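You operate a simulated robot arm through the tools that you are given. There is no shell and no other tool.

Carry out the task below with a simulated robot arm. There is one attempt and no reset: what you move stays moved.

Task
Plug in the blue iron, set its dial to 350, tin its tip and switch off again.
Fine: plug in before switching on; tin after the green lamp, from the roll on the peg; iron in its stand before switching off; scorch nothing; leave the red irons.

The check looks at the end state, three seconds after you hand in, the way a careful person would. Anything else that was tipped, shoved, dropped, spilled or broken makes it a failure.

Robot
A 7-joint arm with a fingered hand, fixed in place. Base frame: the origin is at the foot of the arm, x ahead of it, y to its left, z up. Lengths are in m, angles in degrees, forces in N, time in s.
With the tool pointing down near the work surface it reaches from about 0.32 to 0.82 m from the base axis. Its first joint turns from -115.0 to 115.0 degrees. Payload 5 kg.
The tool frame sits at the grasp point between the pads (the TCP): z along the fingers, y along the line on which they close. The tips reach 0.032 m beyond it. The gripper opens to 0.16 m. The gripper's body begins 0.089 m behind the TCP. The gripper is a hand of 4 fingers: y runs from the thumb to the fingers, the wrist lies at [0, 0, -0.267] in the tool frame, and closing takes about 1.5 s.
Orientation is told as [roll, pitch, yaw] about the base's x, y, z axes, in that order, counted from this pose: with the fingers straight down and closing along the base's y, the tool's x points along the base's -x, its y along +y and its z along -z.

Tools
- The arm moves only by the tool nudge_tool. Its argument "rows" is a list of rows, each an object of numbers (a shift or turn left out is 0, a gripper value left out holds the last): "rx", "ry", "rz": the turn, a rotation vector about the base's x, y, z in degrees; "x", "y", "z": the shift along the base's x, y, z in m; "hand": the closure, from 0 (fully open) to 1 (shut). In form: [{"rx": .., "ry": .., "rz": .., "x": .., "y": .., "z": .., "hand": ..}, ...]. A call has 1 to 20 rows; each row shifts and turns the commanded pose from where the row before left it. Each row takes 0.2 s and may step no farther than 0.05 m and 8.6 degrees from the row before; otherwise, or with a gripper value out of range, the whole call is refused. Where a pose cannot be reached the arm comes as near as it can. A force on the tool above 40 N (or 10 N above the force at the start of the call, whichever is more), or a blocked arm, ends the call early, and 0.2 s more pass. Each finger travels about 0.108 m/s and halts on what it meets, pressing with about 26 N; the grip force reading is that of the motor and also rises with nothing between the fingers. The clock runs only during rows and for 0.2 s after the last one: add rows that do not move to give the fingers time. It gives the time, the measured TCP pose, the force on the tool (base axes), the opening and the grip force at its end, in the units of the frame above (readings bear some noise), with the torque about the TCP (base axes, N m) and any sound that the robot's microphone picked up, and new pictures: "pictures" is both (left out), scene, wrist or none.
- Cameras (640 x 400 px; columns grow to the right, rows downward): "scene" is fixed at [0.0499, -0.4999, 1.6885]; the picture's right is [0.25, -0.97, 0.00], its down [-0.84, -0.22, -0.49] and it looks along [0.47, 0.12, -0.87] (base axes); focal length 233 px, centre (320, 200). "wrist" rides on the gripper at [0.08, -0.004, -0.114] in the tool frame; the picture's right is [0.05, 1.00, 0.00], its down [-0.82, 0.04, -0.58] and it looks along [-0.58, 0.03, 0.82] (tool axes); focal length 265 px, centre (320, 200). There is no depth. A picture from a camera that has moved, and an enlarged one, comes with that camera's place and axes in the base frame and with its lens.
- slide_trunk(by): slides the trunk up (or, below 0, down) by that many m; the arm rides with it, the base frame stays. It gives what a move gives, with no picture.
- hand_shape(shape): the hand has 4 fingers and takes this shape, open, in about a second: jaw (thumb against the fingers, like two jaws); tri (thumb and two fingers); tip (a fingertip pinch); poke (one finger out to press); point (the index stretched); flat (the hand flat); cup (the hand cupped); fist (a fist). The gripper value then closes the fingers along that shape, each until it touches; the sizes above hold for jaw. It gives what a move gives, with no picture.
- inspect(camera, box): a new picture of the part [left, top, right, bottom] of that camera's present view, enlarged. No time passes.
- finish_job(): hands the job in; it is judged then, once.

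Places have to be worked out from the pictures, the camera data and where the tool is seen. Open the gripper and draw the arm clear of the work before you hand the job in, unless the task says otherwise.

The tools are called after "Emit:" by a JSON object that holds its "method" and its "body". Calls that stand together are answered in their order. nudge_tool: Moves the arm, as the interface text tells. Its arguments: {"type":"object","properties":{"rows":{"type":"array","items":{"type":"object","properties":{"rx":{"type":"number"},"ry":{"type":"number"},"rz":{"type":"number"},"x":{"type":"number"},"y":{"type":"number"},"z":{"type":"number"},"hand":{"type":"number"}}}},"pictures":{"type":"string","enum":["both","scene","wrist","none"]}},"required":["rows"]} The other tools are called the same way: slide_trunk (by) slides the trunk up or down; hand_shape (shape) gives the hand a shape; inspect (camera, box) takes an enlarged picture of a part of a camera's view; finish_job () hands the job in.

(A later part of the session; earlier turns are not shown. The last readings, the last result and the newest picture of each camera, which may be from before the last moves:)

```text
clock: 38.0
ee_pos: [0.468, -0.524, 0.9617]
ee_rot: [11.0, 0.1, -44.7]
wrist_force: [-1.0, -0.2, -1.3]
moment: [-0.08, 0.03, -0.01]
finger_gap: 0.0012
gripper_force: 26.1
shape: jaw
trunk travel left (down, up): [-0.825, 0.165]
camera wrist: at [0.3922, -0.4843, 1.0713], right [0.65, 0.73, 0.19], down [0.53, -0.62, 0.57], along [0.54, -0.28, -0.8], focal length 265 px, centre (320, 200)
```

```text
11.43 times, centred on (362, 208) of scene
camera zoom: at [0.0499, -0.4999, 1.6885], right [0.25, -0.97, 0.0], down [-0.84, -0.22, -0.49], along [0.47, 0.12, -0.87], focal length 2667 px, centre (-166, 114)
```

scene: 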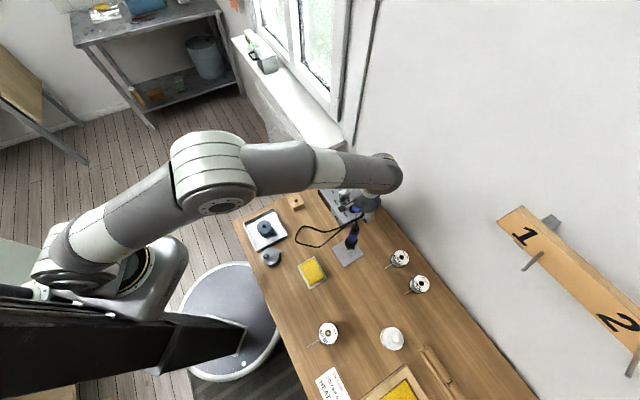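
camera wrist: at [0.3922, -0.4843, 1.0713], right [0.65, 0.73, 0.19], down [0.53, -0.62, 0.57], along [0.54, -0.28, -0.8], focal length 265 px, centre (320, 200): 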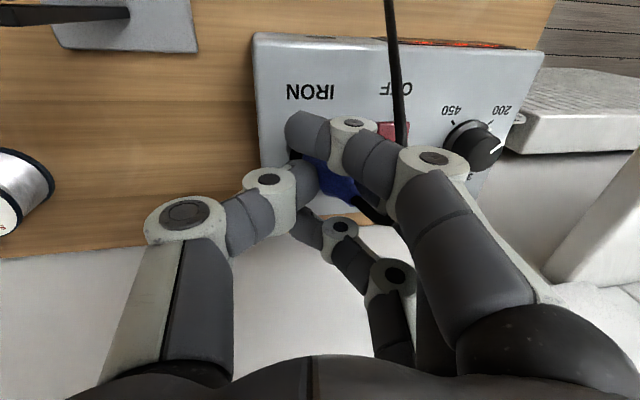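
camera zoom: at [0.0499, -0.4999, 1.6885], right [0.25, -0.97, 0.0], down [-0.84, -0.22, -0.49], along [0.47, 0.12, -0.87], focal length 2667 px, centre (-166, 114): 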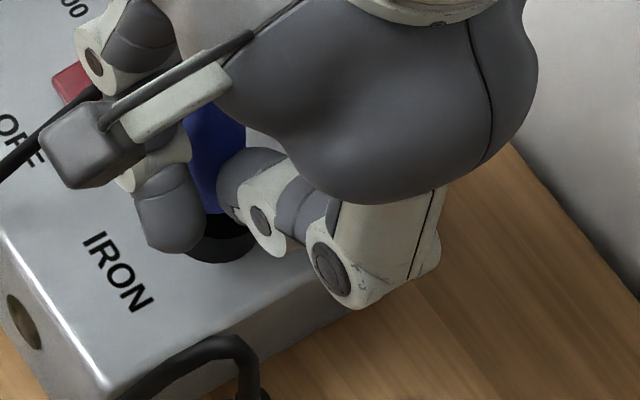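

The gap closed to nearly zero, so the fingers slid past and are tilting the plug rather than holding it. I open again wide and see how it stands.

Emit:
{"method": "nudge_tool", "body": {"rows": [{"hand": 0.8}, {"hand": 0.65}, {}, {}], "pictures": "wrist"}}

Emit:
{"method": "inspect", "body": {"camera": "wrist", "box": [240, 100, 400, 260]}}

Emit:
{"method": "inspect", "body": {"camera": "scene", "box": [345, 190, 380, 225]}}

```text
clock: 39.0
ee_pos: [0.4677, -0.5228, 0.9615]
ee_rot: [11.0, 0.0, -44.7]
wrist_force: [0.0, 0.8, 0.3]
moment: [-0.04, 0.0, 0.02]
finger_gap: 0.0554
gripper_force: 0.1
shape: jaw
trunk travel left (down, up): [-0.825, 0.165]
camera wrist: at [0.3925, -0.484, 1.0714], right [0.65, 0.73, 0.19], down [0.53, -0.62, 0.57], along [0.54, -0.27, -0.8], focal length 265 px, centre (320, 200)
```

wrist: 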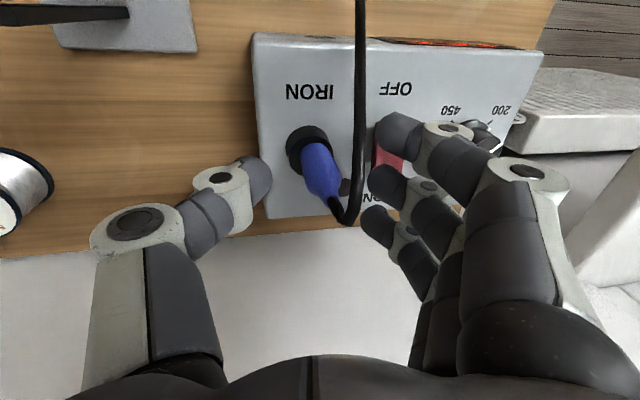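

```text
2.50 times, centred on (320, 180) of wrist
camera zoom: at [0.3925, -0.484, 1.0714], right [0.65, 0.73, 0.19], down [0.53, -0.62, 0.57], along [0.54, -0.27, -0.8], focal length 664 px, centre (320, 250)
```

zoom: 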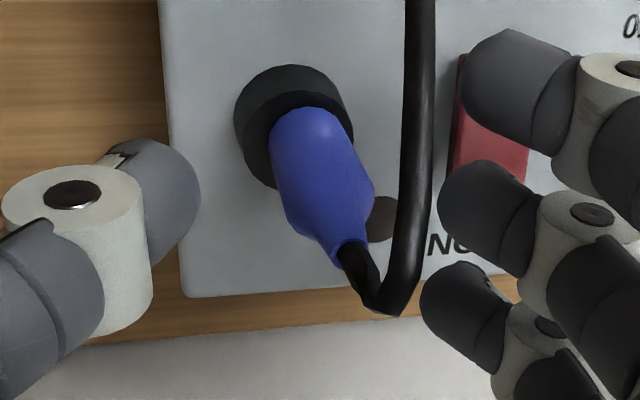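

```text
11.43 times, centred on (362, 208) of scene
camera zoom: at [0.0499, -0.4999, 1.6885], right [0.25, -0.97, 0.0], down [-0.84, -0.22, -0.49], along [0.47, 0.12, -0.87], focal length 2667 px, centre (-166, 114)
```

zoom: 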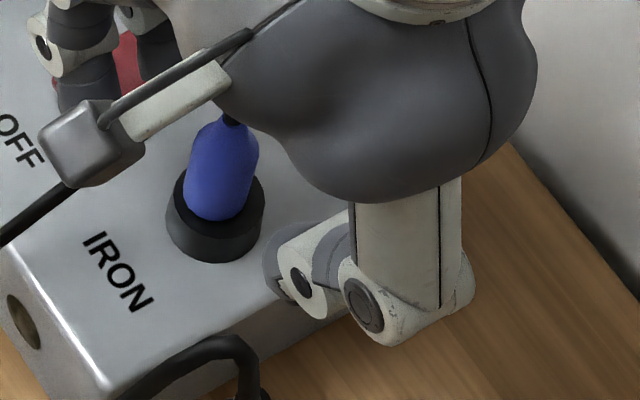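

With the fingers open the plug stands upright in the socket. To make sure it is fully home I'll press on its shoulders from above, with thumb and fingers straddling the cable: raise, straighten the hand, centre over it.

Emit:
{"method": "nudge_tool", "body": {"rows": [{"z": 0.015}, {"z": 0.015}, {"z": 0.015}, {"z": 0.015}, {"rx": -3.9, "ry": 3.9}, {"rx": -3.9, "ry": 3.9}, {"x": 0.002, "y": 0.003}, {}], "pictures": "wrist"}}

Emit:
{"method": "inspect", "body": {"camera": "wrist", "box": [220, 80, 420, 260]}}

Emit:
{"method": "inspect", "body": {"camera": "scene", "box": [335, 180, 385, 230]}}

```text
clock: 40.8
ee_pos: [0.4704, -0.5209, 1.0224]
ee_rot: [0.0, 0.0, -44.8]
wrist_force: [-0.5, -0.2, 0.4]
moment: [-0.03, -0.01, 0.0]
finger_gap: 0.0553
gripper_force: 0.0
shape: jaw
trunk travel left (down, up): [-0.825, 0.165]
camera wrist: at [0.409, -0.4657, 1.1348], right [0.67, 0.74, 0.0], down [0.61, -0.55, 0.58], along [0.43, -0.39, -0.82], focal length 265 px, centre (320, 200)
```

wrist: 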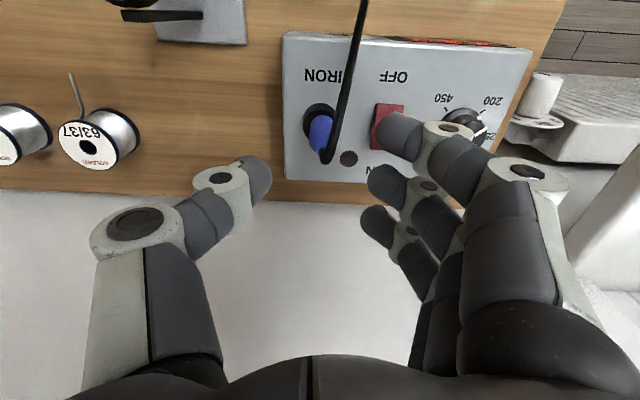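

```text
2.22 times, centred on (320, 170) of wrist
camera zoom: at [0.409, -0.4657, 1.1348], right [0.67, 0.74, 0.0], down [0.61, -0.55, 0.58], along [0.43, -0.39, -0.82], focal length 590 px, centre (320, 267)
```

zoom: 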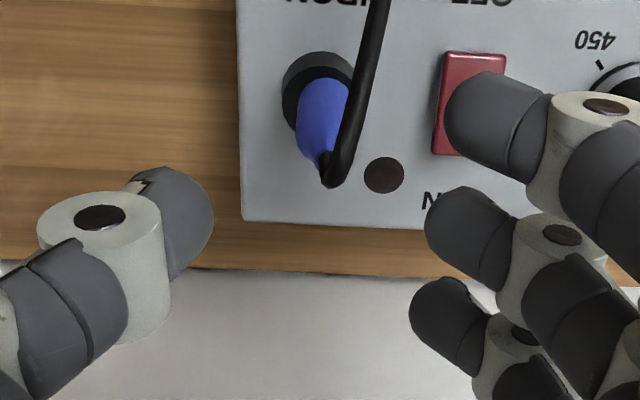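

```text
8.00 times, centred on (360, 205) of scene
camera zoom: at [0.0499, -0.4999, 1.6885], right [0.25, -0.97, 0.0], down [-0.84, -0.22, -0.49], along [0.47, 0.12, -0.87], focal length 1867 px, centre (0, 160)
```

zoom: 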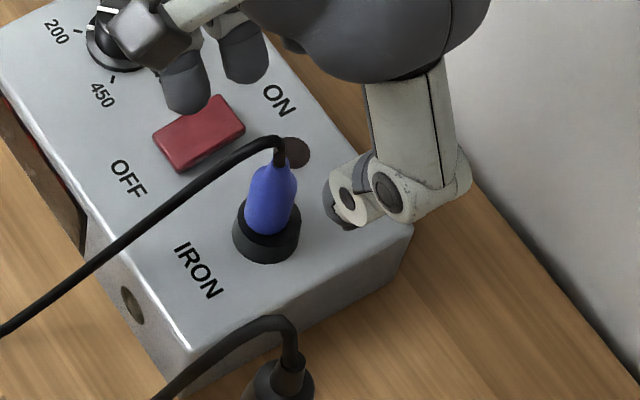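

The plug stands straight in the socket, its blue base flush with the collar. I narrow the fingers around the cable and press down lightly on its shoulders.

Emit:
{"method": "nudge_tool", "body": {"rows": [{"hand": 0.8}, {"hand": 0.92}, {}, {"z": -0.006}, {"z": -0.006}, {"z": -0.004}, {}], "pictures": "wrist"}}

Emit:
{"method": "inspect", "body": {"camera": "wrist", "box": [220, 80, 420, 260]}}

Emit:
{"method": "inspect", "body": {"camera": "scene", "box": [335, 180, 385, 230]}}

```text
clock: 42.4
ee_pos: [0.4684, -0.5202, 1.005]
ee_rot: [0.1, 0.0, -44.8]
wrist_force: [0.2, -0.2, -0.1]
moment: [0.0, 0.04, 0.02]
finger_gap: 0.0133
gripper_force: 0.0
shape: jaw
trunk travel left (down, up): [-0.825, 0.165]
camera wrist: at [0.4085, -0.4658, 1.1189], right [0.67, 0.74, 0.0], down [0.61, -0.55, 0.58], along [0.43, -0.39, -0.82], focal length 265 px, centre (320, 200)
```

wrist: 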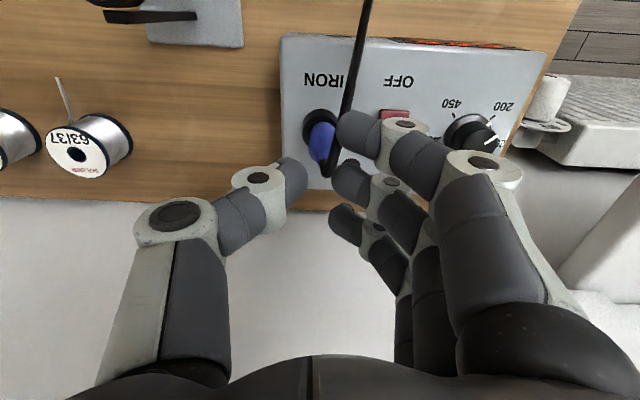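

```text
2.22 times, centred on (320, 170) of wrist
camera zoom: at [0.4085, -0.4658, 1.1189], right [0.67, 0.74, 0.0], down [0.61, -0.55, 0.58], along [0.43, -0.39, -0.82], focal length 590 px, centre (320, 267)
```

zoom: 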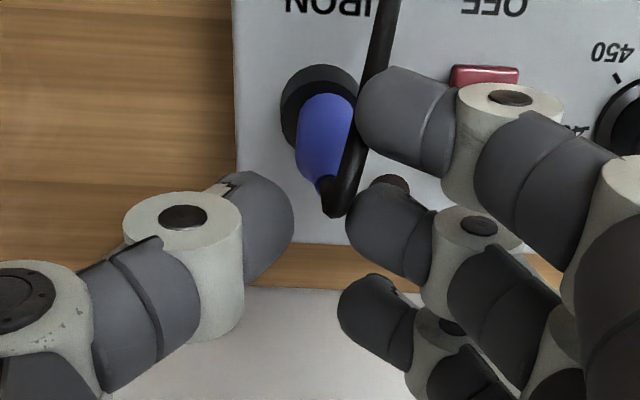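

```text
8.00 times, centred on (360, 205) of scene
camera zoom: at [0.0499, -0.4999, 1.6885], right [0.25, -0.97, 0.0], down [-0.84, -0.22, -0.49], along [0.47, 0.12, -0.87], focal length 1867 px, centre (0, 160)
```

zoom: 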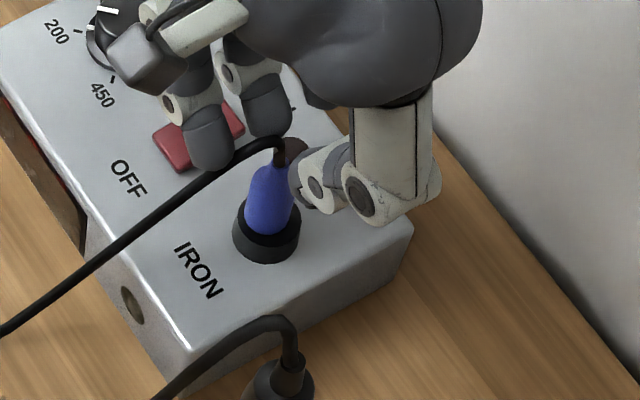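

The tips are now level with the plug's top, straddling the cable. I continue down in small steps until I feel it.

Emit:
{"method": "nudge_tool", "body": {"rows": [{"z": -0.004}, {"z": -0.004}, {"z": -0.003}, {}], "pictures": "none"}}

```text
clock: 43.4
ee_pos: [0.4679, -0.5224, 0.9936]
ee_rot: [0.0, 0.1, -44.9]
wrist_force: [1.0, -0.3, 0.3]
moment: [-0.02, 0.0, -0.01]
finger_gap: 0.0132
gripper_force: 0.1
shape: jaw
trunk travel left (down, up): [-0.825, 0.165]
```

Emit:
{"method": "nudge_tool", "body": {"rows": [{"z": -0.003}, {"z": -0.003}, {"z": -0.002}, {}], "pictures": "wrist"}}

Emit:
{"method": "inspect", "body": {"camera": "wrist", "box": [220, 80, 420, 260]}}

```text
clock: 44.4
ee_pos: [0.4691, -0.5216, 0.9855]
ee_rot: [-0.1, 0.0, -44.8]
wrist_force: [0.0, -0.3, 0.1]
moment: [0.0, -0.01, 0.01]
finger_gap: 0.0133
gripper_force: 0.1
shape: jaw
trunk travel left (down, up): [-0.825, 0.165]
camera wrist: at [0.4085, -0.4662, 1.0994], right [0.67, 0.74, 0.0], down [0.61, -0.55, 0.58], along [0.43, -0.38, -0.82], focal length 265 px, centre (320, 200)
```

wrist: 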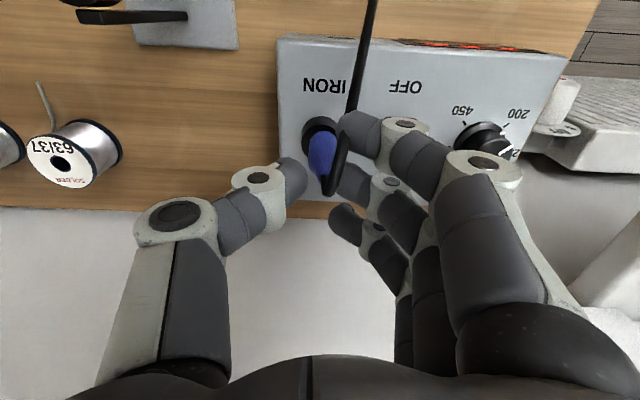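

```text
2.22 times, centred on (320, 170) of wrist
camera zoom: at [0.4085, -0.4662, 1.0994], right [0.67, 0.74, 0.0], down [0.61, -0.55, 0.58], along [0.43, -0.38, -0.82], focal length 590 px, centre (320, 267)
```

zoom: 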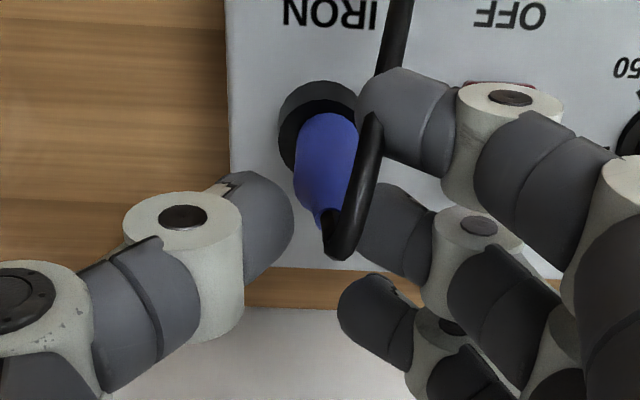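

Emit:
{"method": "nudge_tool", "body": {"rows": [{"z": -0.003}, {"z": -0.003}, {"z": -0.002}, {}], "pictures": "none"}}

```text
clock: 45.4
ee_pos: [0.4707, -0.5205, 0.9788]
ee_rot: [0.0, -0.1, -44.8]
wrist_force: [2.2, 0.8, 8.8]
moment: [0.06, -0.11, -0.05]
finger_gap: 0.0136
gripper_force: 0.0
shape: jaw
trunk travel left (down, up): [-0.825, 0.165]
```

Contact at 9 N. I press a little further.

Emit:
{"method": "nudge_tool", "body": {"rows": [{"z": -0.002}, {"z": -0.001}, {}], "pictures": "wrist"}}

Emit:
{"method": "inspect", "body": {"camera": "wrist", "box": [220, 80, 420, 260]}}

Emit:
{"method": "inspect", "body": {"camera": "scene", "box": [335, 180, 385, 230]}}

```text
clock: 46.2
ee_pos: [0.4697, -0.5195, 0.9766]
ee_rot: [0.0, -0.1, -44.8]
wrist_force: [5.2, 0.6, 16.1]
moment: [0.16, -0.29, -0.06]
finger_gap: 0.0142
gripper_force: 0.0
shape: jaw
trunk travel left (down, up): [-0.825, 0.165]
camera wrist: at [0.409, -0.4648, 1.0901], right [0.67, 0.74, 0.0], down [0.61, -0.54, 0.58], along [0.43, -0.39, -0.82], focal length 265 px, centre (320, 200)
```

wrist: 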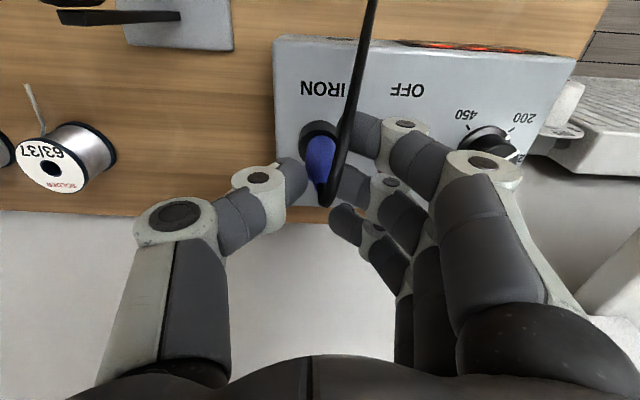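

```text
2.22 times, centred on (320, 170) of wrist
camera zoom: at [0.409, -0.4648, 1.0901], right [0.67, 0.74, 0.0], down [0.61, -0.54, 0.58], along [0.43, -0.39, -0.82], focal length 590 px, centre (320, 267)
```

zoom: 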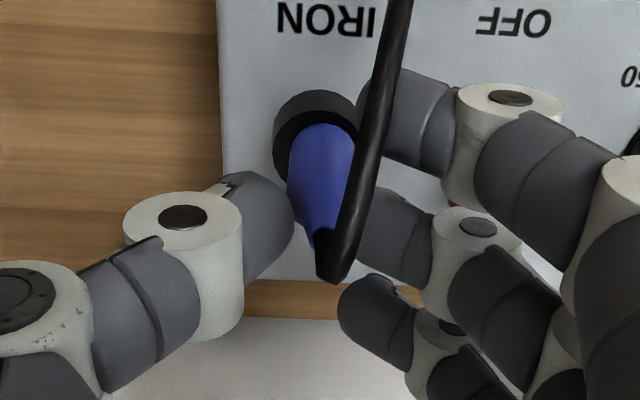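

```text
8.00 times, centred on (360, 205) of scene
camera zoom: at [0.0499, -0.4999, 1.6885], right [0.25, -0.97, 0.0], down [-0.84, -0.22, -0.49], along [0.47, 0.12, -0.87], focal length 1867 px, centre (0, 160)
```

zoom: 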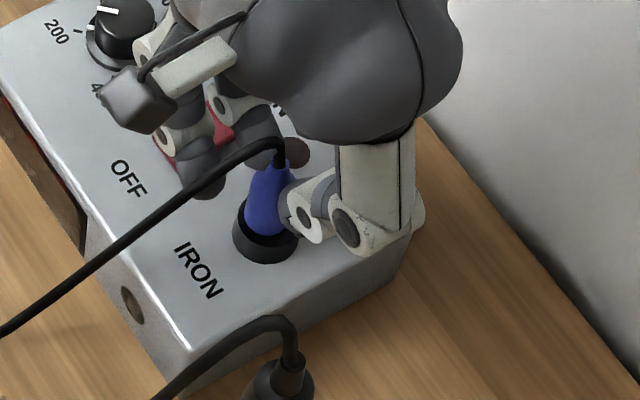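

The plug is bottomed: 16 N of pressing did not move it. I open a little, withdraw straight up off the cable, and move towards the dial for a close look from above.

Emit:
{"method": "nudge_tool", "body": {"rows": [{"z": 0.003, "hand": 0.75}, {"hand": 0.65}, {"z": 0.02}, {"z": 0.03}, {"z": 0.03}, {"z": 0.02}, {"x": 0.015, "y": 0.02, "z": 0.01}, {"x": 0.02, "y": 0.03}, {"x": 0.02, "y": 0.03}, {}], "pictures": "both"}}

Emit:
{"method": "inspect", "body": {"camera": "scene", "box": [320, 165, 375, 235]}}

Emit:
{"method": "inspect", "body": {"camera": "wrist", "box": [200, 60, 420, 220]}}

```text
clock: 48.4
ee_pos: [0.5237, -0.4402, 1.0858]
ee_rot: [0.0, 0.1, -44.8]
wrist_force: [0.0, 0.0, 0.4]
moment: [0.03, -0.03, 0.01]
finger_gap: 0.0557
gripper_force: 0.1
shape: jaw
trunk travel left (down, up): [-0.825, 0.165]
camera wrist: at [0.4622, -0.3851, 1.1997], right [0.67, 0.74, 0.0], down [0.61, -0.55, 0.58], along [0.43, -0.38, -0.82], focal length 265 px, centre (320, 200)
```

scene: 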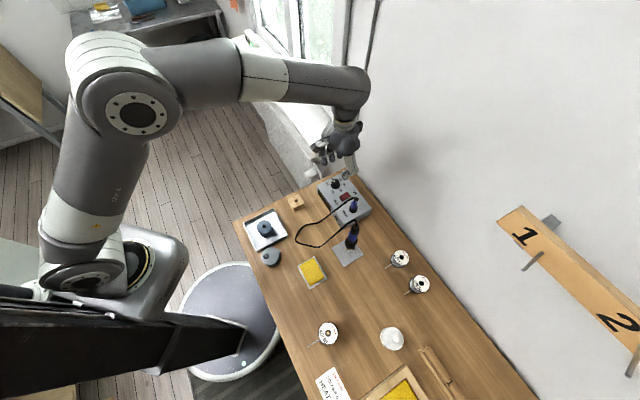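
wrist: 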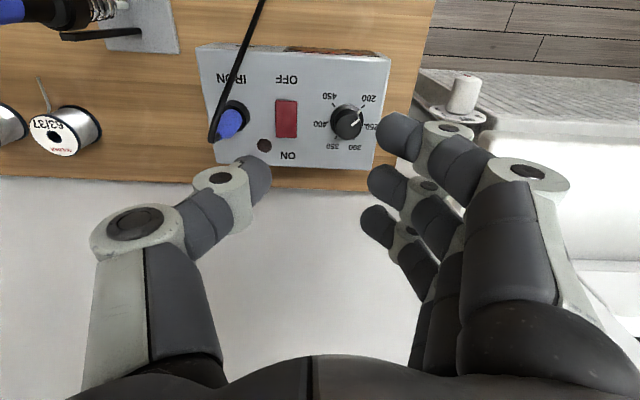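

```text
5.71 times, centred on (348, 200) of scene
camera zoom: at [0.0499, -0.4999, 1.6885], right [0.25, -0.97, 0.0], down [-0.84, -0.22, -0.49], along [0.47, 0.12, -0.87], focal length 1333 px, centre (163, 200)
```

zoom: 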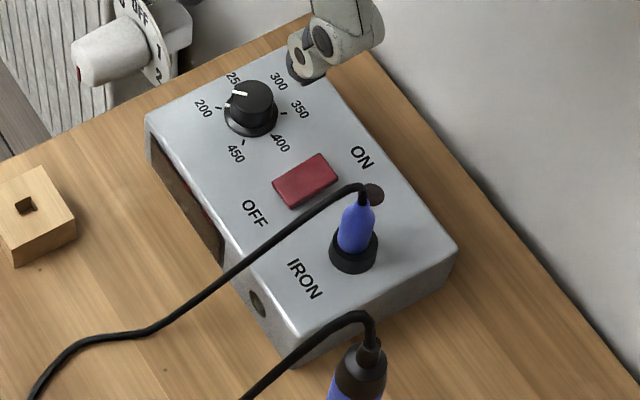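

```text
2.50 times, centred on (310, 140) of wrist
camera zoom: at [0.4622, -0.3851, 1.1997], right [0.67, 0.74, 0.0], down [0.61, -0.55, 0.58], along [0.43, -0.38, -0.82], focal length 664 px, centre (345, 350)
```

zoom: 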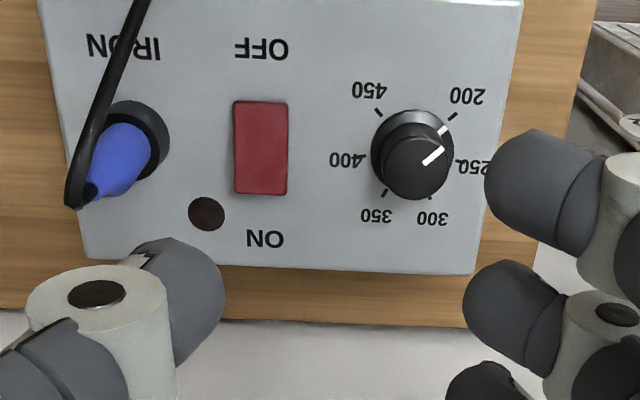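

The plug is clearly in, upright. The dial points at 200; labels step 54° clockwise, so 350 is 162° clockwise from here. The knob is centred at about (0.5605,-0.432), top z≈0.908. I turn the hand to yaw +35° above it, to make the turn in two grips.

Emit:
{"method": "nudge_tool", "body": {"rows": [{"rz": 8, "x": 0.006, "y": 0.001, "z": -0.005}, {"rz": 8, "x": 0.006, "y": 0.001, "z": -0.005}, {"rz": 8, "x": 0.006, "y": 0.002, "z": -0.005}, {"rz": 8, "x": 0.006, "y": 0.001, "z": -0.005}, {"rz": 8, "x": 0.006, "y": 0.002, "z": -0.005}, {"rz": 8, "x": 0.007, "y": 0.001, "z": -0.005}, {"rz": 8, "z": -0.005}, {"rz": 8}, {"rz": 8}, {"rz": 8}, {}], "pictures": "both"}}

Emit:
{"method": "inspect", "body": {"camera": "wrist", "box": [240, 80, 400, 230]}}

```text
clock: 50.8
ee_pos: [0.5638, -0.4314, 1.0541]
ee_rot: [0.0, -0.1, 35.4]
wrist_force: [0.0, 0.1, 0.0]
moment: [-0.04, 0.01, 0.0]
finger_gap: 0.0557
gripper_force: 0.0
shape: jaw
trunk travel left (down, up): [-0.825, 0.165]
camera wrist: at [0.4989, -0.479, 1.1675], right [-0.62, 0.79, 0.0], down [0.64, 0.51, 0.58], along [0.45, 0.36, -0.82], focal length 265 px, centre (320, 200)
```

scene: 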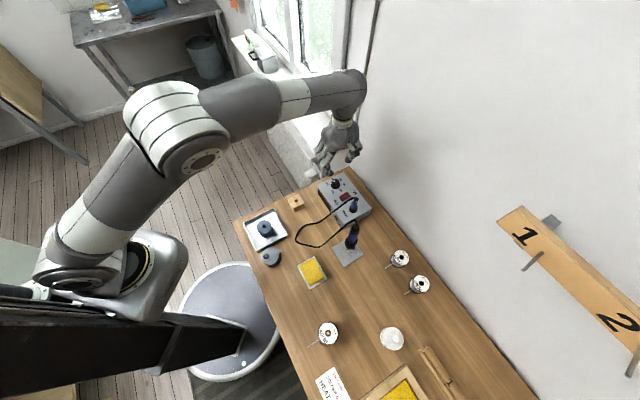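
wrist: 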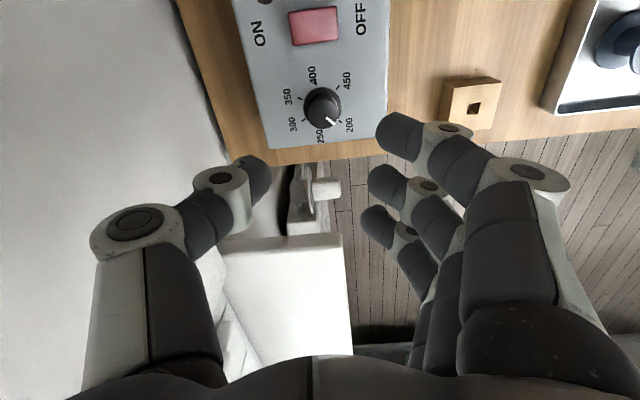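

```text
2.67 times, centred on (320, 155) of wrist
camera zoom: at [0.4989, -0.479, 1.1675], right [-0.62, 0.79, 0.0], down [0.64, 0.51, 0.58], along [0.45, 0.36, -0.82], focal length 708 px, centre (320, 320)
```

zoom: 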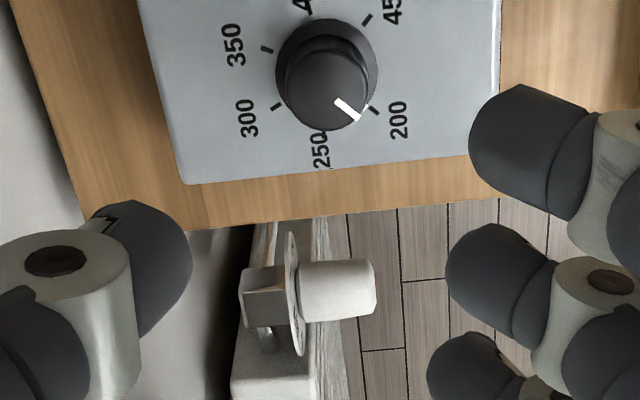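

From here the knob measures about 29 mm across and its top is near z≈0.918, centred near (0.5588,-0.429). I correct the position and lower most of the way.

Emit:
{"method": "nudge_tool", "body": {"rows": [{"x": -0.004, "y": 0.001, "z": -0.02}, {"z": -0.025}, {"z": -0.025}, {}], "pictures": "wrist"}}

Emit:
{"method": "inspect", "body": {"camera": "wrist", "box": [240, 80, 400, 230]}}

```text
clock: 51.8
ee_pos: [0.559, -0.433, 0.9837]
ee_rot: [0.0, 0.0, 35.2]
wrist_force: [0.9, -0.1, 0.1]
moment: [0.01, -0.04, -0.04]
finger_gap: 0.0552
gripper_force: 0.0
shape: jaw
trunk travel left (down, up): [-0.825, 0.165]
camera wrist: at [0.494, -0.481, 1.0977], right [-0.62, 0.79, 0.0], down [0.64, 0.5, 0.58], along [0.45, 0.36, -0.82], focal length 265 px, centre (320, 200)
```

wrist: 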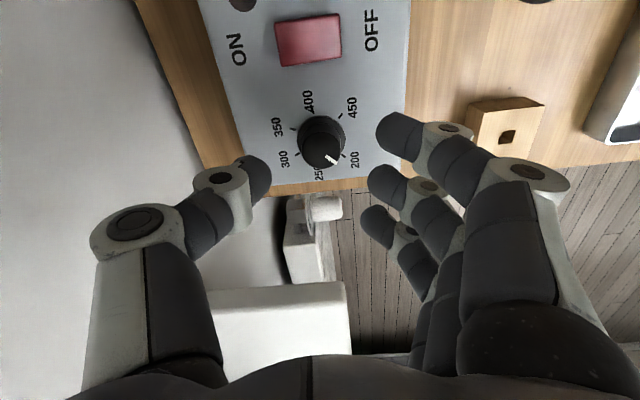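

```text
2.67 times, centred on (320, 155) of wrist
camera zoom: at [0.494, -0.481, 1.0977], right [-0.62, 0.79, 0.0], down [0.64, 0.5, 0.58], along [0.45, 0.36, -0.82], focal length 708 px, centre (320, 320)
```

zoom: 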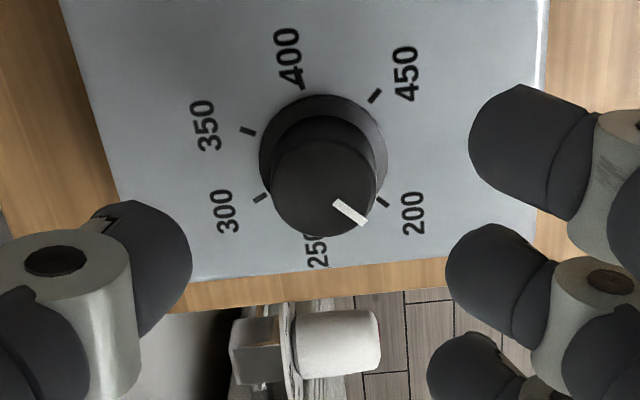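

Knob top at z≈0.915 and I'm within 4 mm of its axis. I shift onto the axis and lower so the tips flank the knob body above the flange.

Emit:
{"method": "nudge_tool", "body": {"rows": [{"x": 0.0023, "y": 0.0029, "z": -0.015}, {"z": -0.015}, {"z": -0.014}, {}], "pictures": "wrist"}}

Emit:
{"method": "inspect", "body": {"camera": "wrist", "box": [240, 100, 400, 250]}}

Emit:
{"method": "inspect", "body": {"camera": "scene", "box": [315, 160, 365, 210]}}

```text
clock: 52.8
ee_pos: [0.5597, -0.4281, 0.9397]
ee_rot: [0.0, 0.0, 35.2]
wrist_force: [0.5, -0.1, 0.0]
moment: [0.02, 0.03, -0.01]
finger_gap: 0.0556
gripper_force: 0.0
shape: jaw
trunk travel left (down, up): [-0.825, 0.165]
camera wrist: at [0.4951, -0.476, 1.0531], right [-0.62, 0.79, 0.0], down [0.64, 0.5, 0.58], along [0.45, 0.36, -0.82], focal length 265 px, centre (320, 200)
```

wrist: 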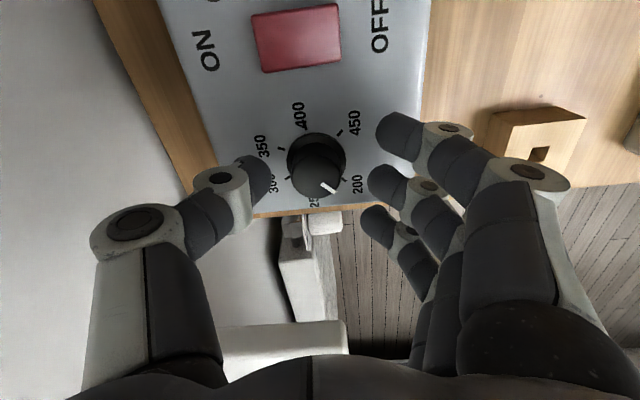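

```text
2.67 times, centred on (320, 175) of wrist
camera zoom: at [0.4951, -0.476, 1.0531], right [-0.62, 0.79, 0.0], down [0.64, 0.5, 0.58], along [0.45, 0.36, -0.82], focal length 708 px, centre (320, 267)
```

zoom: 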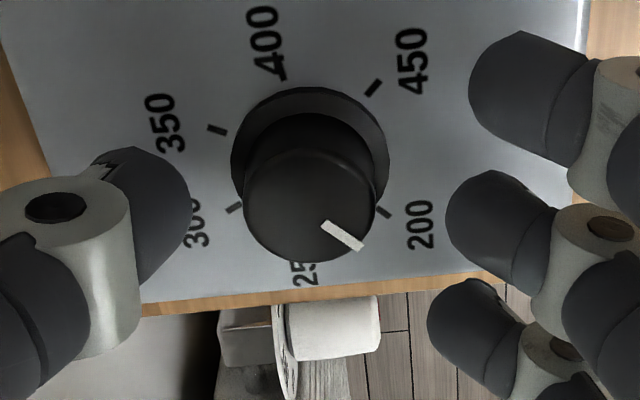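

```text
8.00 times, centred on (340, 185) of scene
camera zoom: at [0.0499, -0.4999, 1.6885], right [0.25, -0.97, 0.0], down [-0.84, -0.22, -0.49], along [0.47, 0.12, -0.87], focal length 1867 px, centre (160, 320)
```

zoom: 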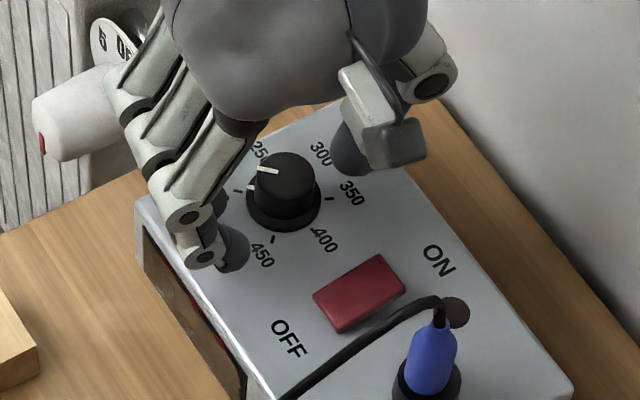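

Well centred now (2.5 mm to trim). I trim and close on the knob.

Emit:
{"method": "nudge_tool", "body": {"rows": [{"x": 0.0014, "y": -0.002, "hand": 0.75}, {"hand": 0.92}, {}, {}, {}], "pictures": "wrist"}}

Emit:
{"method": "inspect", "body": {"camera": "wrist", "box": [240, 100, 400, 250]}}

```text
clock: 54.0
ee_pos: [0.5619, -0.4316, 0.9384]
ee_rot: [-0.1, 0.0, 35.2]
wrist_force: [8.1, -8.2, -0.2]
moment: [-0.06, -0.13, -0.01]
finger_gap: 0.0081
gripper_force: 25.7
shape: jaw
trunk travel left (down, up): [-0.825, 0.165]
camera wrist: at [0.4977, -0.4796, 1.053], right [-0.62, 0.79, 0.0], down [0.64, 0.5, 0.58], along [0.45, 0.36, -0.82], focal length 265 px, centre (320, 200)
```

wrist: 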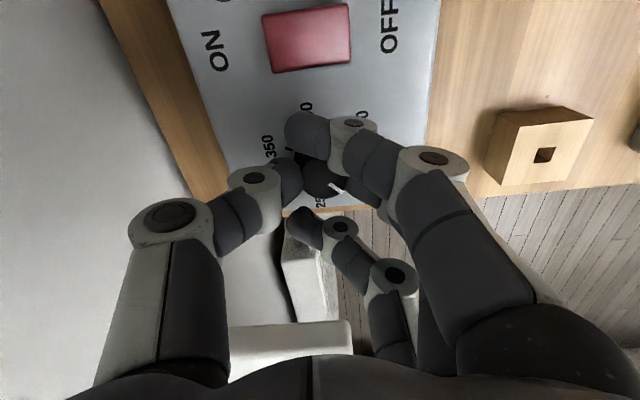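

```text
2.67 times, centred on (320, 175) of wrist
camera zoom: at [0.4977, -0.4796, 1.053], right [-0.62, 0.79, 0.0], down [0.64, 0.5, 0.58], along [0.45, 0.36, -0.82], focal length 708 px, centre (320, 267)
```

zoom: 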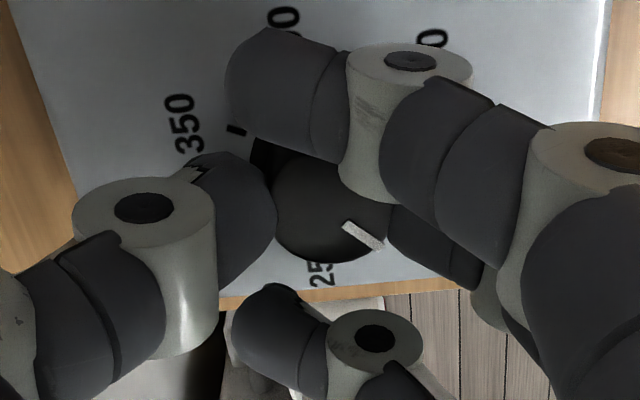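

The knob is held between thumb and middle finger, with a small sideways push that I relieve by 2 mm. Then I turn clockwise about the knob's axis, first 32°, and check that it follows.

Emit:
{"method": "nudge_tool", "body": {"rows": [{"x": 0.0012, "y": -0.0016}, {"rz": -8, "x": -0.0003}, {"rz": -8, "x": -0.0003}, {"rz": -8, "x": -0.0004}, {"rz": -8, "x": -0.0004}, {}], "pictures": "wrist"}}

Emit:
{"method": "inspect", "body": {"camera": "wrist", "box": [240, 100, 400, 250]}}

Emit:
{"method": "inspect", "body": {"camera": "scene", "box": [315, 160, 365, 210]}}

```text
clock: 55.4
ee_pos: [0.561, -0.4328, 0.9399]
ee_rot: [-0.1, 0.0, 3.0]
wrist_force: [6.0, -10.0, 0.0]
moment: [-0.05, -0.12, -0.01]
finger_gap: 0.0077
gripper_force: 26.1
shape: jaw
trunk travel left (down, up): [-0.825, 0.165]
camera wrist: at [0.4803, -0.4407, 1.0528], right [-0.1, 0.99, 0.0], down [0.81, 0.09, 0.58], along [0.57, 0.06, -0.82], focal length 265 px, centre (320, 200)
```

wrist: 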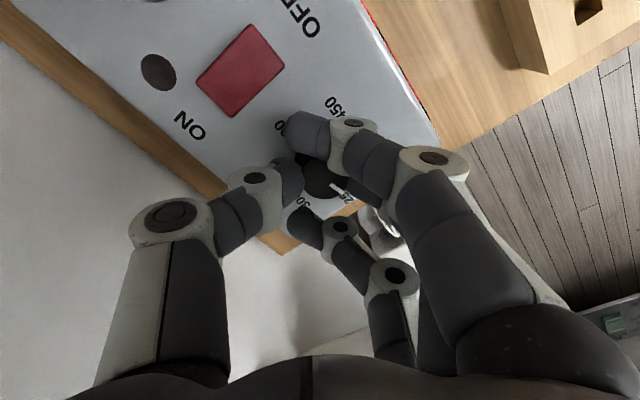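

```text
2.67 times, centred on (320, 175) of wrist
camera zoom: at [0.4803, -0.4407, 1.0528], right [-0.1, 0.99, 0.0], down [0.81, 0.09, 0.58], along [0.57, 0.06, -0.82], focal length 708 px, centre (320, 267)
```

zoom: 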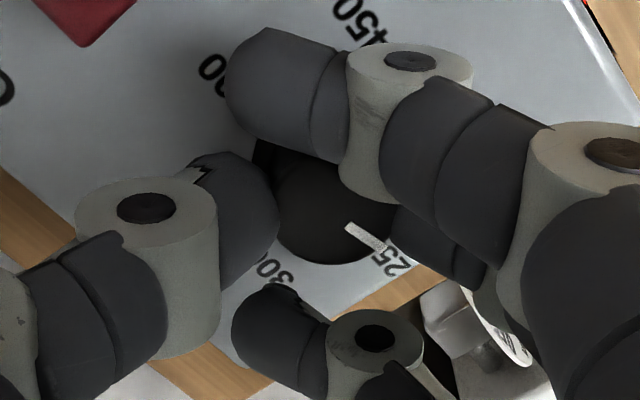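

```text
8.00 times, centred on (340, 185) of scene
camera zoom: at [0.0499, -0.4999, 1.6885], right [0.25, -0.97, 0.0], down [-0.84, -0.22, -0.49], along [0.47, 0.12, -0.87], focal length 1867 px, centre (160, 320)
```

zoom: 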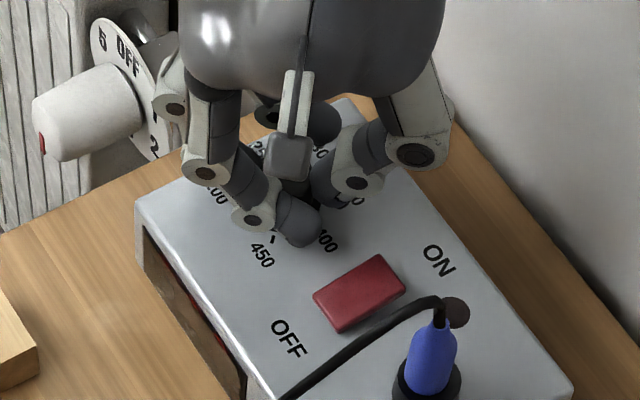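

The knob follows the hand one-to-one (pointer now near 250+). I keep turning in the same grip, trimming 2 mm away from me to ease the steady 11 N side force.

Emit:
{"method": "nudge_tool", "body": {"rows": [{"x": 0.001, "y": -0.001}, {"rz": -8, "x": -0.0002, "y": 0.0002}, {"rz": -8, "x": -0.0002, "y": 0.0002}, {"rz": -8, "x": -0.0002, "y": 0.0002}, {"rz": -8, "x": -0.0002, "y": 0.0003}, {"rz": -8, "x": -0.0002, "y": 0.0003}, {"rz": -8, "x": -0.0002, "y": 0.0003}, {}], "pictures": "wrist"}}

Emit:
{"method": "inspect", "body": {"camera": "wrist", "box": [240, 100, 400, 250]}}

```text
clock: 57.2
ee_pos: [0.5577, -0.4354, 0.9398]
ee_rot: [0.0, 0.0, -45.0]
wrist_force: [-4.9, -16.1, 6.8]
moment: [-0.25, 0.04, -0.01]
finger_gap: 0.0081
gripper_force: 26.1
shape: jaw
trunk travel left (down, up): [-0.825, 0.165]
camera wrist: at [0.4977, -0.3791, 1.0524], right [0.67, 0.74, 0.0], down [0.61, -0.55, 0.58], along [0.43, -0.39, -0.82], focal length 265 px, centre (320, 200)
```

wrist: 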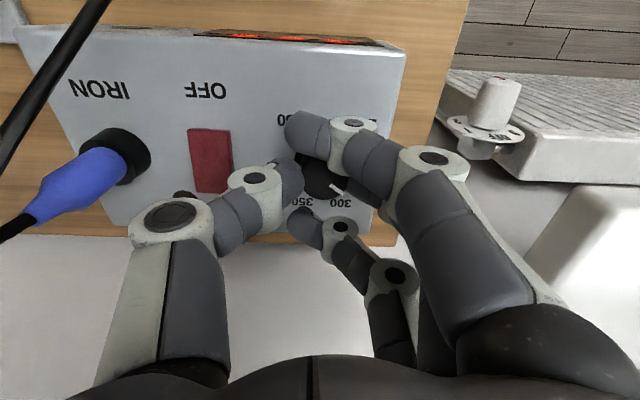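

```text
2.67 times, centred on (320, 175) of wrist
camera zoom: at [0.4977, -0.3791, 1.0524], right [0.67, 0.74, 0.0], down [0.61, -0.55, 0.58], along [0.43, -0.39, -0.82], focal length 708 px, centre (320, 267)
```

zoom: 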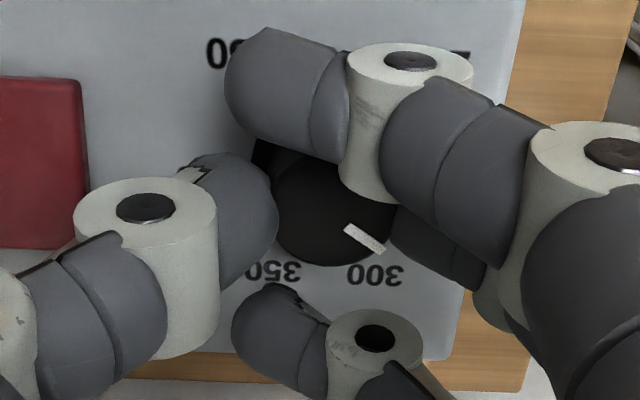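

The plug is still upright (its slant here is only perspective), and the knob has turned 80° so far, to about 275. The side force is constant in the hand's frame, so it is just thumb-versus-finger bias. I continue the turn.

Emit:
{"method": "nudge_tool", "body": {"rows": [{"rz": -8, "x": 0.0, "y": 0.0003}, {"rz": -8, "y": 0.0003}, {"rz": -8, "y": 0.0003}, {"rz": -8, "x": 0.0001, "y": 0.0003}, {"rz": -8, "x": 0.0001, "y": 0.0003}, {}], "pictures": "wrist"}}

Emit:
{"method": "inspect", "body": {"camera": "wrist", "box": [240, 100, 400, 250]}}

```text
clock: 58.6
ee_pos: [0.5585, -0.4329, 0.9403]
ee_rot: [-0.1, 0.2, -85.0]
wrist_force: [-18.3, -17.9, 3.1]
moment: [-0.34, 0.34, -0.01]
finger_gap: 0.0091
gripper_force: 26.0
shape: jaw
trunk travel left (down, up): [-0.825, 0.165]
camera wrist: at [0.5461, -0.3519, 1.0528], right [0.99, 0.14, 0.0], down [0.11, -0.81, 0.58], along [0.08, -0.57, -0.82], focal length 265 px, centre (320, 200)
```

wrist: 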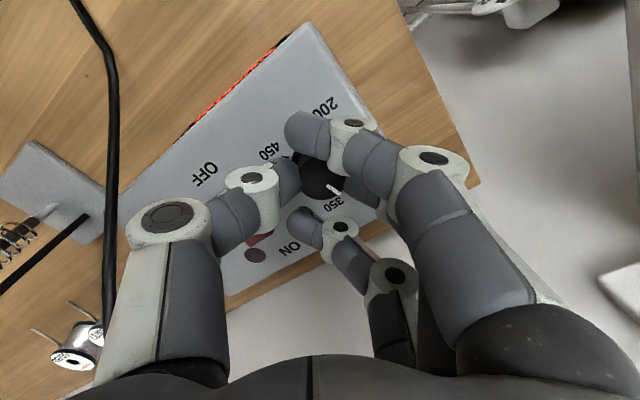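

```text
2.67 times, centred on (320, 175) of wrist
camera zoom: at [0.5461, -0.3519, 1.0528], right [0.99, 0.14, 0.0], down [0.11, -0.81, 0.58], along [0.08, -0.57, -0.82], focal length 708 px, centre (320, 267)
```

zoom: 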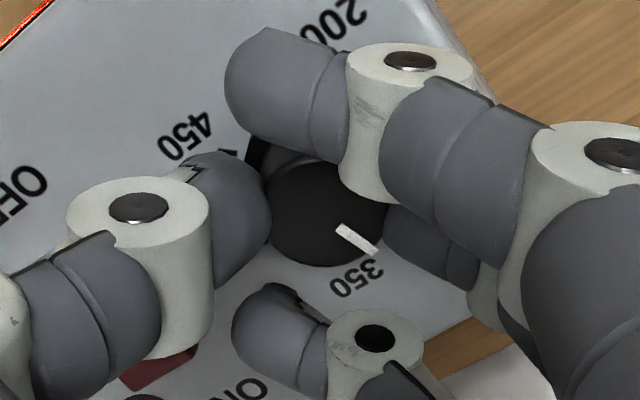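

The turn continues well (pointer now past 300), but the side force rose to 25 N, meaning my commanded centre has drifted by about 3 mm. I bring it back before the last 42°.

Emit:
{"method": "nudge_tool", "body": {"rows": [{"x": -0.001, "y": -0.0025}, {}], "pictures": "none"}}

```text
clock: 59.2
ee_pos: [0.5577, -0.4341, 0.9396]
ee_rot: [0.0, 0.2, -84.8]
wrist_force: [-20.6, -9.2, -0.3]
moment: [-0.18, 0.41, 0.04]
finger_gap: 0.009
gripper_force: 26.1
shape: jaw
trunk travel left (down, up): [-0.825, 0.165]
```

Emit:
{"method": "nudge_tool", "body": {"rows": [{"x": -0.002, "y": -0.001}, {}], "pictures": "none"}}

```text
clock: 59.8
ee_pos: [0.558, -0.4335, 0.94]
ee_rot: [0.1, 0.1, -84.8]
wrist_force: [-15.2, -3.2, -0.8]
moment: [-0.08, 0.3, 0.03]
finger_gap: 0.0089
gripper_force: 25.4
shape: jaw
trunk travel left (down, up): [-0.825, 0.165]
```

Force is down to the normal bias. I turn a further 32° and then look at where the pointer stands.

Emit:
{"method": "nudge_tool", "body": {"rows": [{"rz": -8, "y": 0.0003}, {"rz": -8, "y": 0.0003}, {"rz": -8, "x": 0.0001, "y": 0.0003}, {"rz": -8, "x": 0.0001, "y": 0.0003}, {}], "pictures": "wrist"}}

Emit:
{"method": "inspect", "body": {"camera": "wrist", "box": [240, 100, 400, 250]}}

Emit:
{"method": "inspect", "body": {"camera": "scene", "box": [320, 165, 360, 205]}}

```text
clock: 61.0
ee_pos: [0.5556, -0.4324, 0.9402]
ee_rot: [0.0, 0.2, -116.9]
wrist_force: [-12.4, 0.1, -4.1]
moment: [-0.05, 0.22, 0.01]
finger_gap: 0.0081
gripper_force: 25.4
shape: jaw
trunk travel left (down, up): [-0.825, 0.165]
camera wrist: at [0.5885, -0.3578, 1.0534], right [0.91, -0.41, 0.0], down [-0.33, -0.75, 0.58], along [-0.23, -0.53, -0.82], focal length 265 px, centre (320, 200)
```

wrist: 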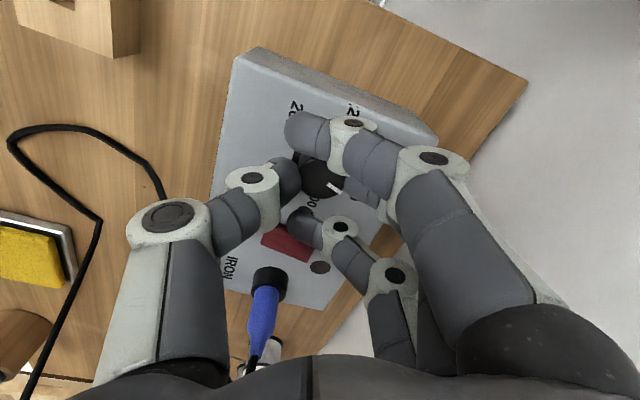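

```text
2.67 times, centred on (320, 175) of wrist
camera zoom: at [0.5885, -0.3578, 1.0534], right [0.91, -0.41, 0.0], down [-0.33, -0.75, 0.58], along [-0.23, -0.53, -0.82], focal length 708 px, centre (320, 267)
```

zoom: 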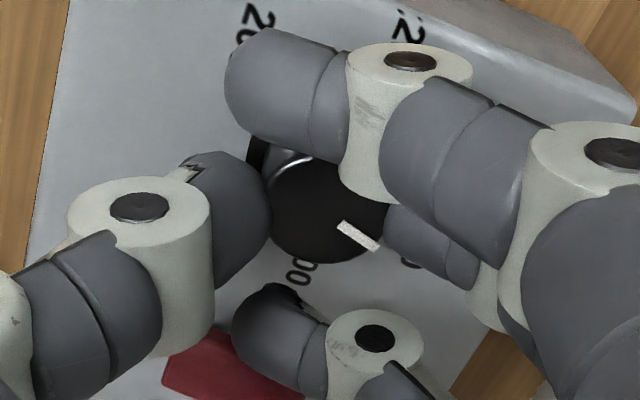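

```text
10.00 times, centred on (340, 185) of scene
camera zoom: at [0.0499, -0.4999, 1.6885], right [0.25, -0.97, 0.0], down [-0.84, -0.22, -0.49], along [0.47, 0.12, -0.87], focal length 2333 px, centre (120, 350)
```

zoom: 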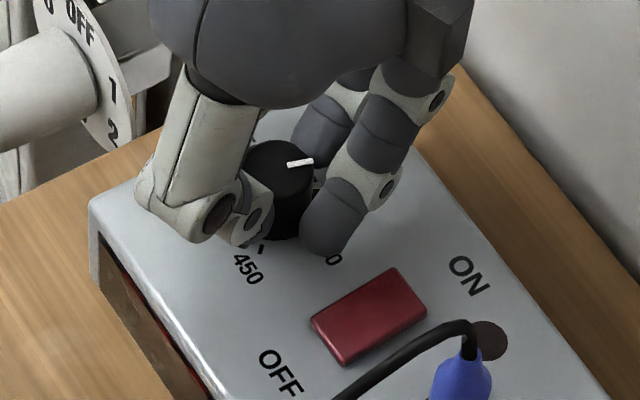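

152° done; the pointer needs about 10° more to reach 350. I turn in two small steps.

Emit:
{"method": "nudge_tool", "body": {"rows": [{"rz": -5, "y": 0.0002}, {"rz": -5, "y": 0.0002}, {}], "pictures": "wrist"}}

Emit:
{"method": "inspect", "body": {"camera": "scene", "box": [320, 165, 360, 205]}}

```text
clock: 61.8
ee_pos: [0.5567, -0.4325, 0.9399]
ee_rot: [0.1, 0.0, -126.9]
wrist_force: [-18.0, 2.4, -5.2]
moment: [0.01, 0.28, 0.05]
finger_gap: 0.0084
gripper_force: 26.4
shape: jaw
trunk travel left (down, up): [-0.825, 0.165]
camera wrist: at [0.6008, -0.3642, 1.0534], right [0.83, -0.56, 0.0], down [-0.46, -0.68, 0.58], along [-0.32, -0.48, -0.82], focal length 265 px, centre (320, 200)
```

wrist: 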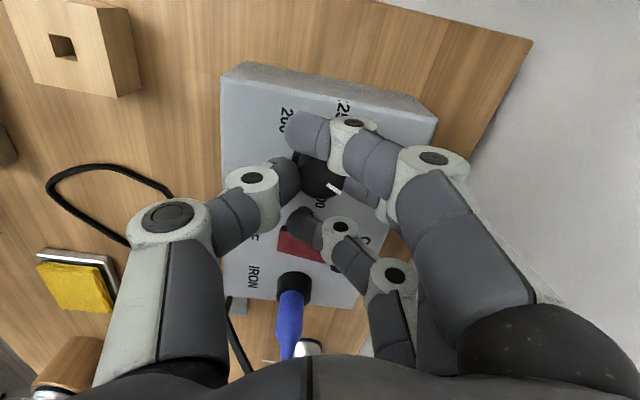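

```text
10.00 times, centred on (340, 185) of scene
camera zoom: at [0.0499, -0.4999, 1.6885], right [0.25, -0.97, 0.0], down [-0.84, -0.22, -0.49], along [0.47, 0.12, -0.87], focal length 2333 px, centre (120, 350)
```

zoom: 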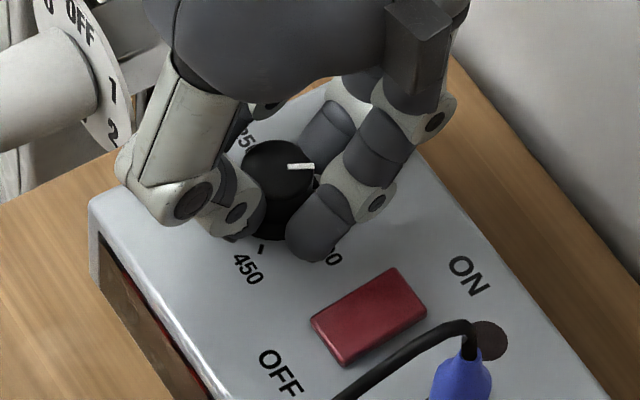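

162° turned. I let go, rise straight up, and check the pointer against the scale.

Emit:
{"method": "nudge_tool", "body": {"rows": [{"hand": 0.75}, {"hand": 0.6}, {}, {"z": 0.02}, {"z": 0.03}, {"z": 0.03}, {}], "pictures": "wrist"}}

Emit:
{"method": "inspect", "body": {"camera": "wrist", "box": [250, 70, 400, 210]}}

Emit:
{"method": "inspect", "body": {"camera": "scene", "box": [320, 165, 360, 205]}}

```text
clock: 63.4
ee_pos: [0.5603, -0.4334, 1.0199]
ee_rot: [-0.1, -0.1, -126.8]
wrist_force: [-0.4, -0.2, -0.2]
moment: [-0.03, 0.03, -0.01]
finger_gap: 0.0634
gripper_force: 0.1
shape: jaw
trunk travel left (down, up): [-0.825, 0.165]
camera wrist: at [0.6037, -0.3651, 1.1331], right [0.83, -0.56, 0.0], down [-0.45, -0.68, 0.58], along [-0.32, -0.48, -0.82], focal length 265 px, centre (320, 200)
```

wrist: 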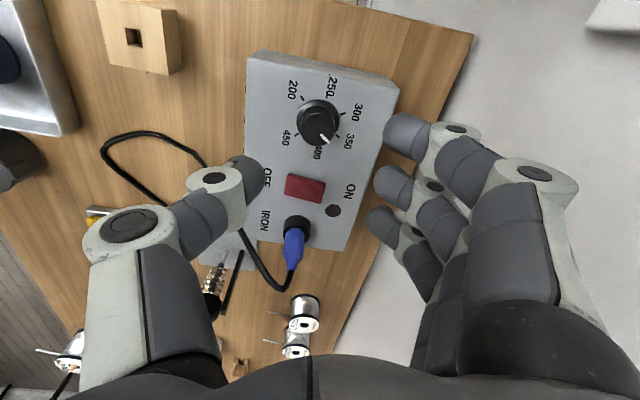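

```text
2.86 times, centred on (325, 140) of wrist
camera zoom: at [0.6037, -0.3651, 1.1331], right [0.83, -0.56, 0.0], down [-0.45, -0.68, 0.58], along [-0.32, -0.48, -0.82], focal length 758 px, centre (306, 371)
```

zoom: 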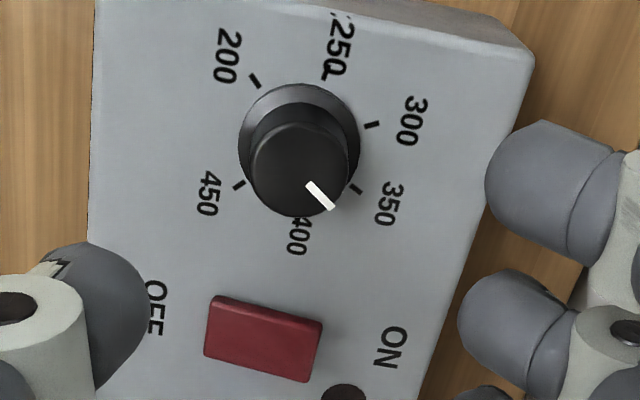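

```text
10.00 times, centred on (340, 185) of scene
camera zoom: at [0.0499, -0.4999, 1.6885], right [0.25, -0.97, 0.0], down [-0.84, -0.22, -0.49], along [0.47, 0.12, -0.87], focal length 2333 px, centre (120, 350)
```

zoom: 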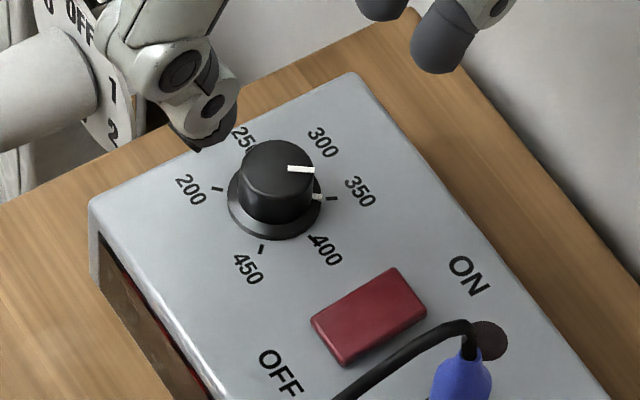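

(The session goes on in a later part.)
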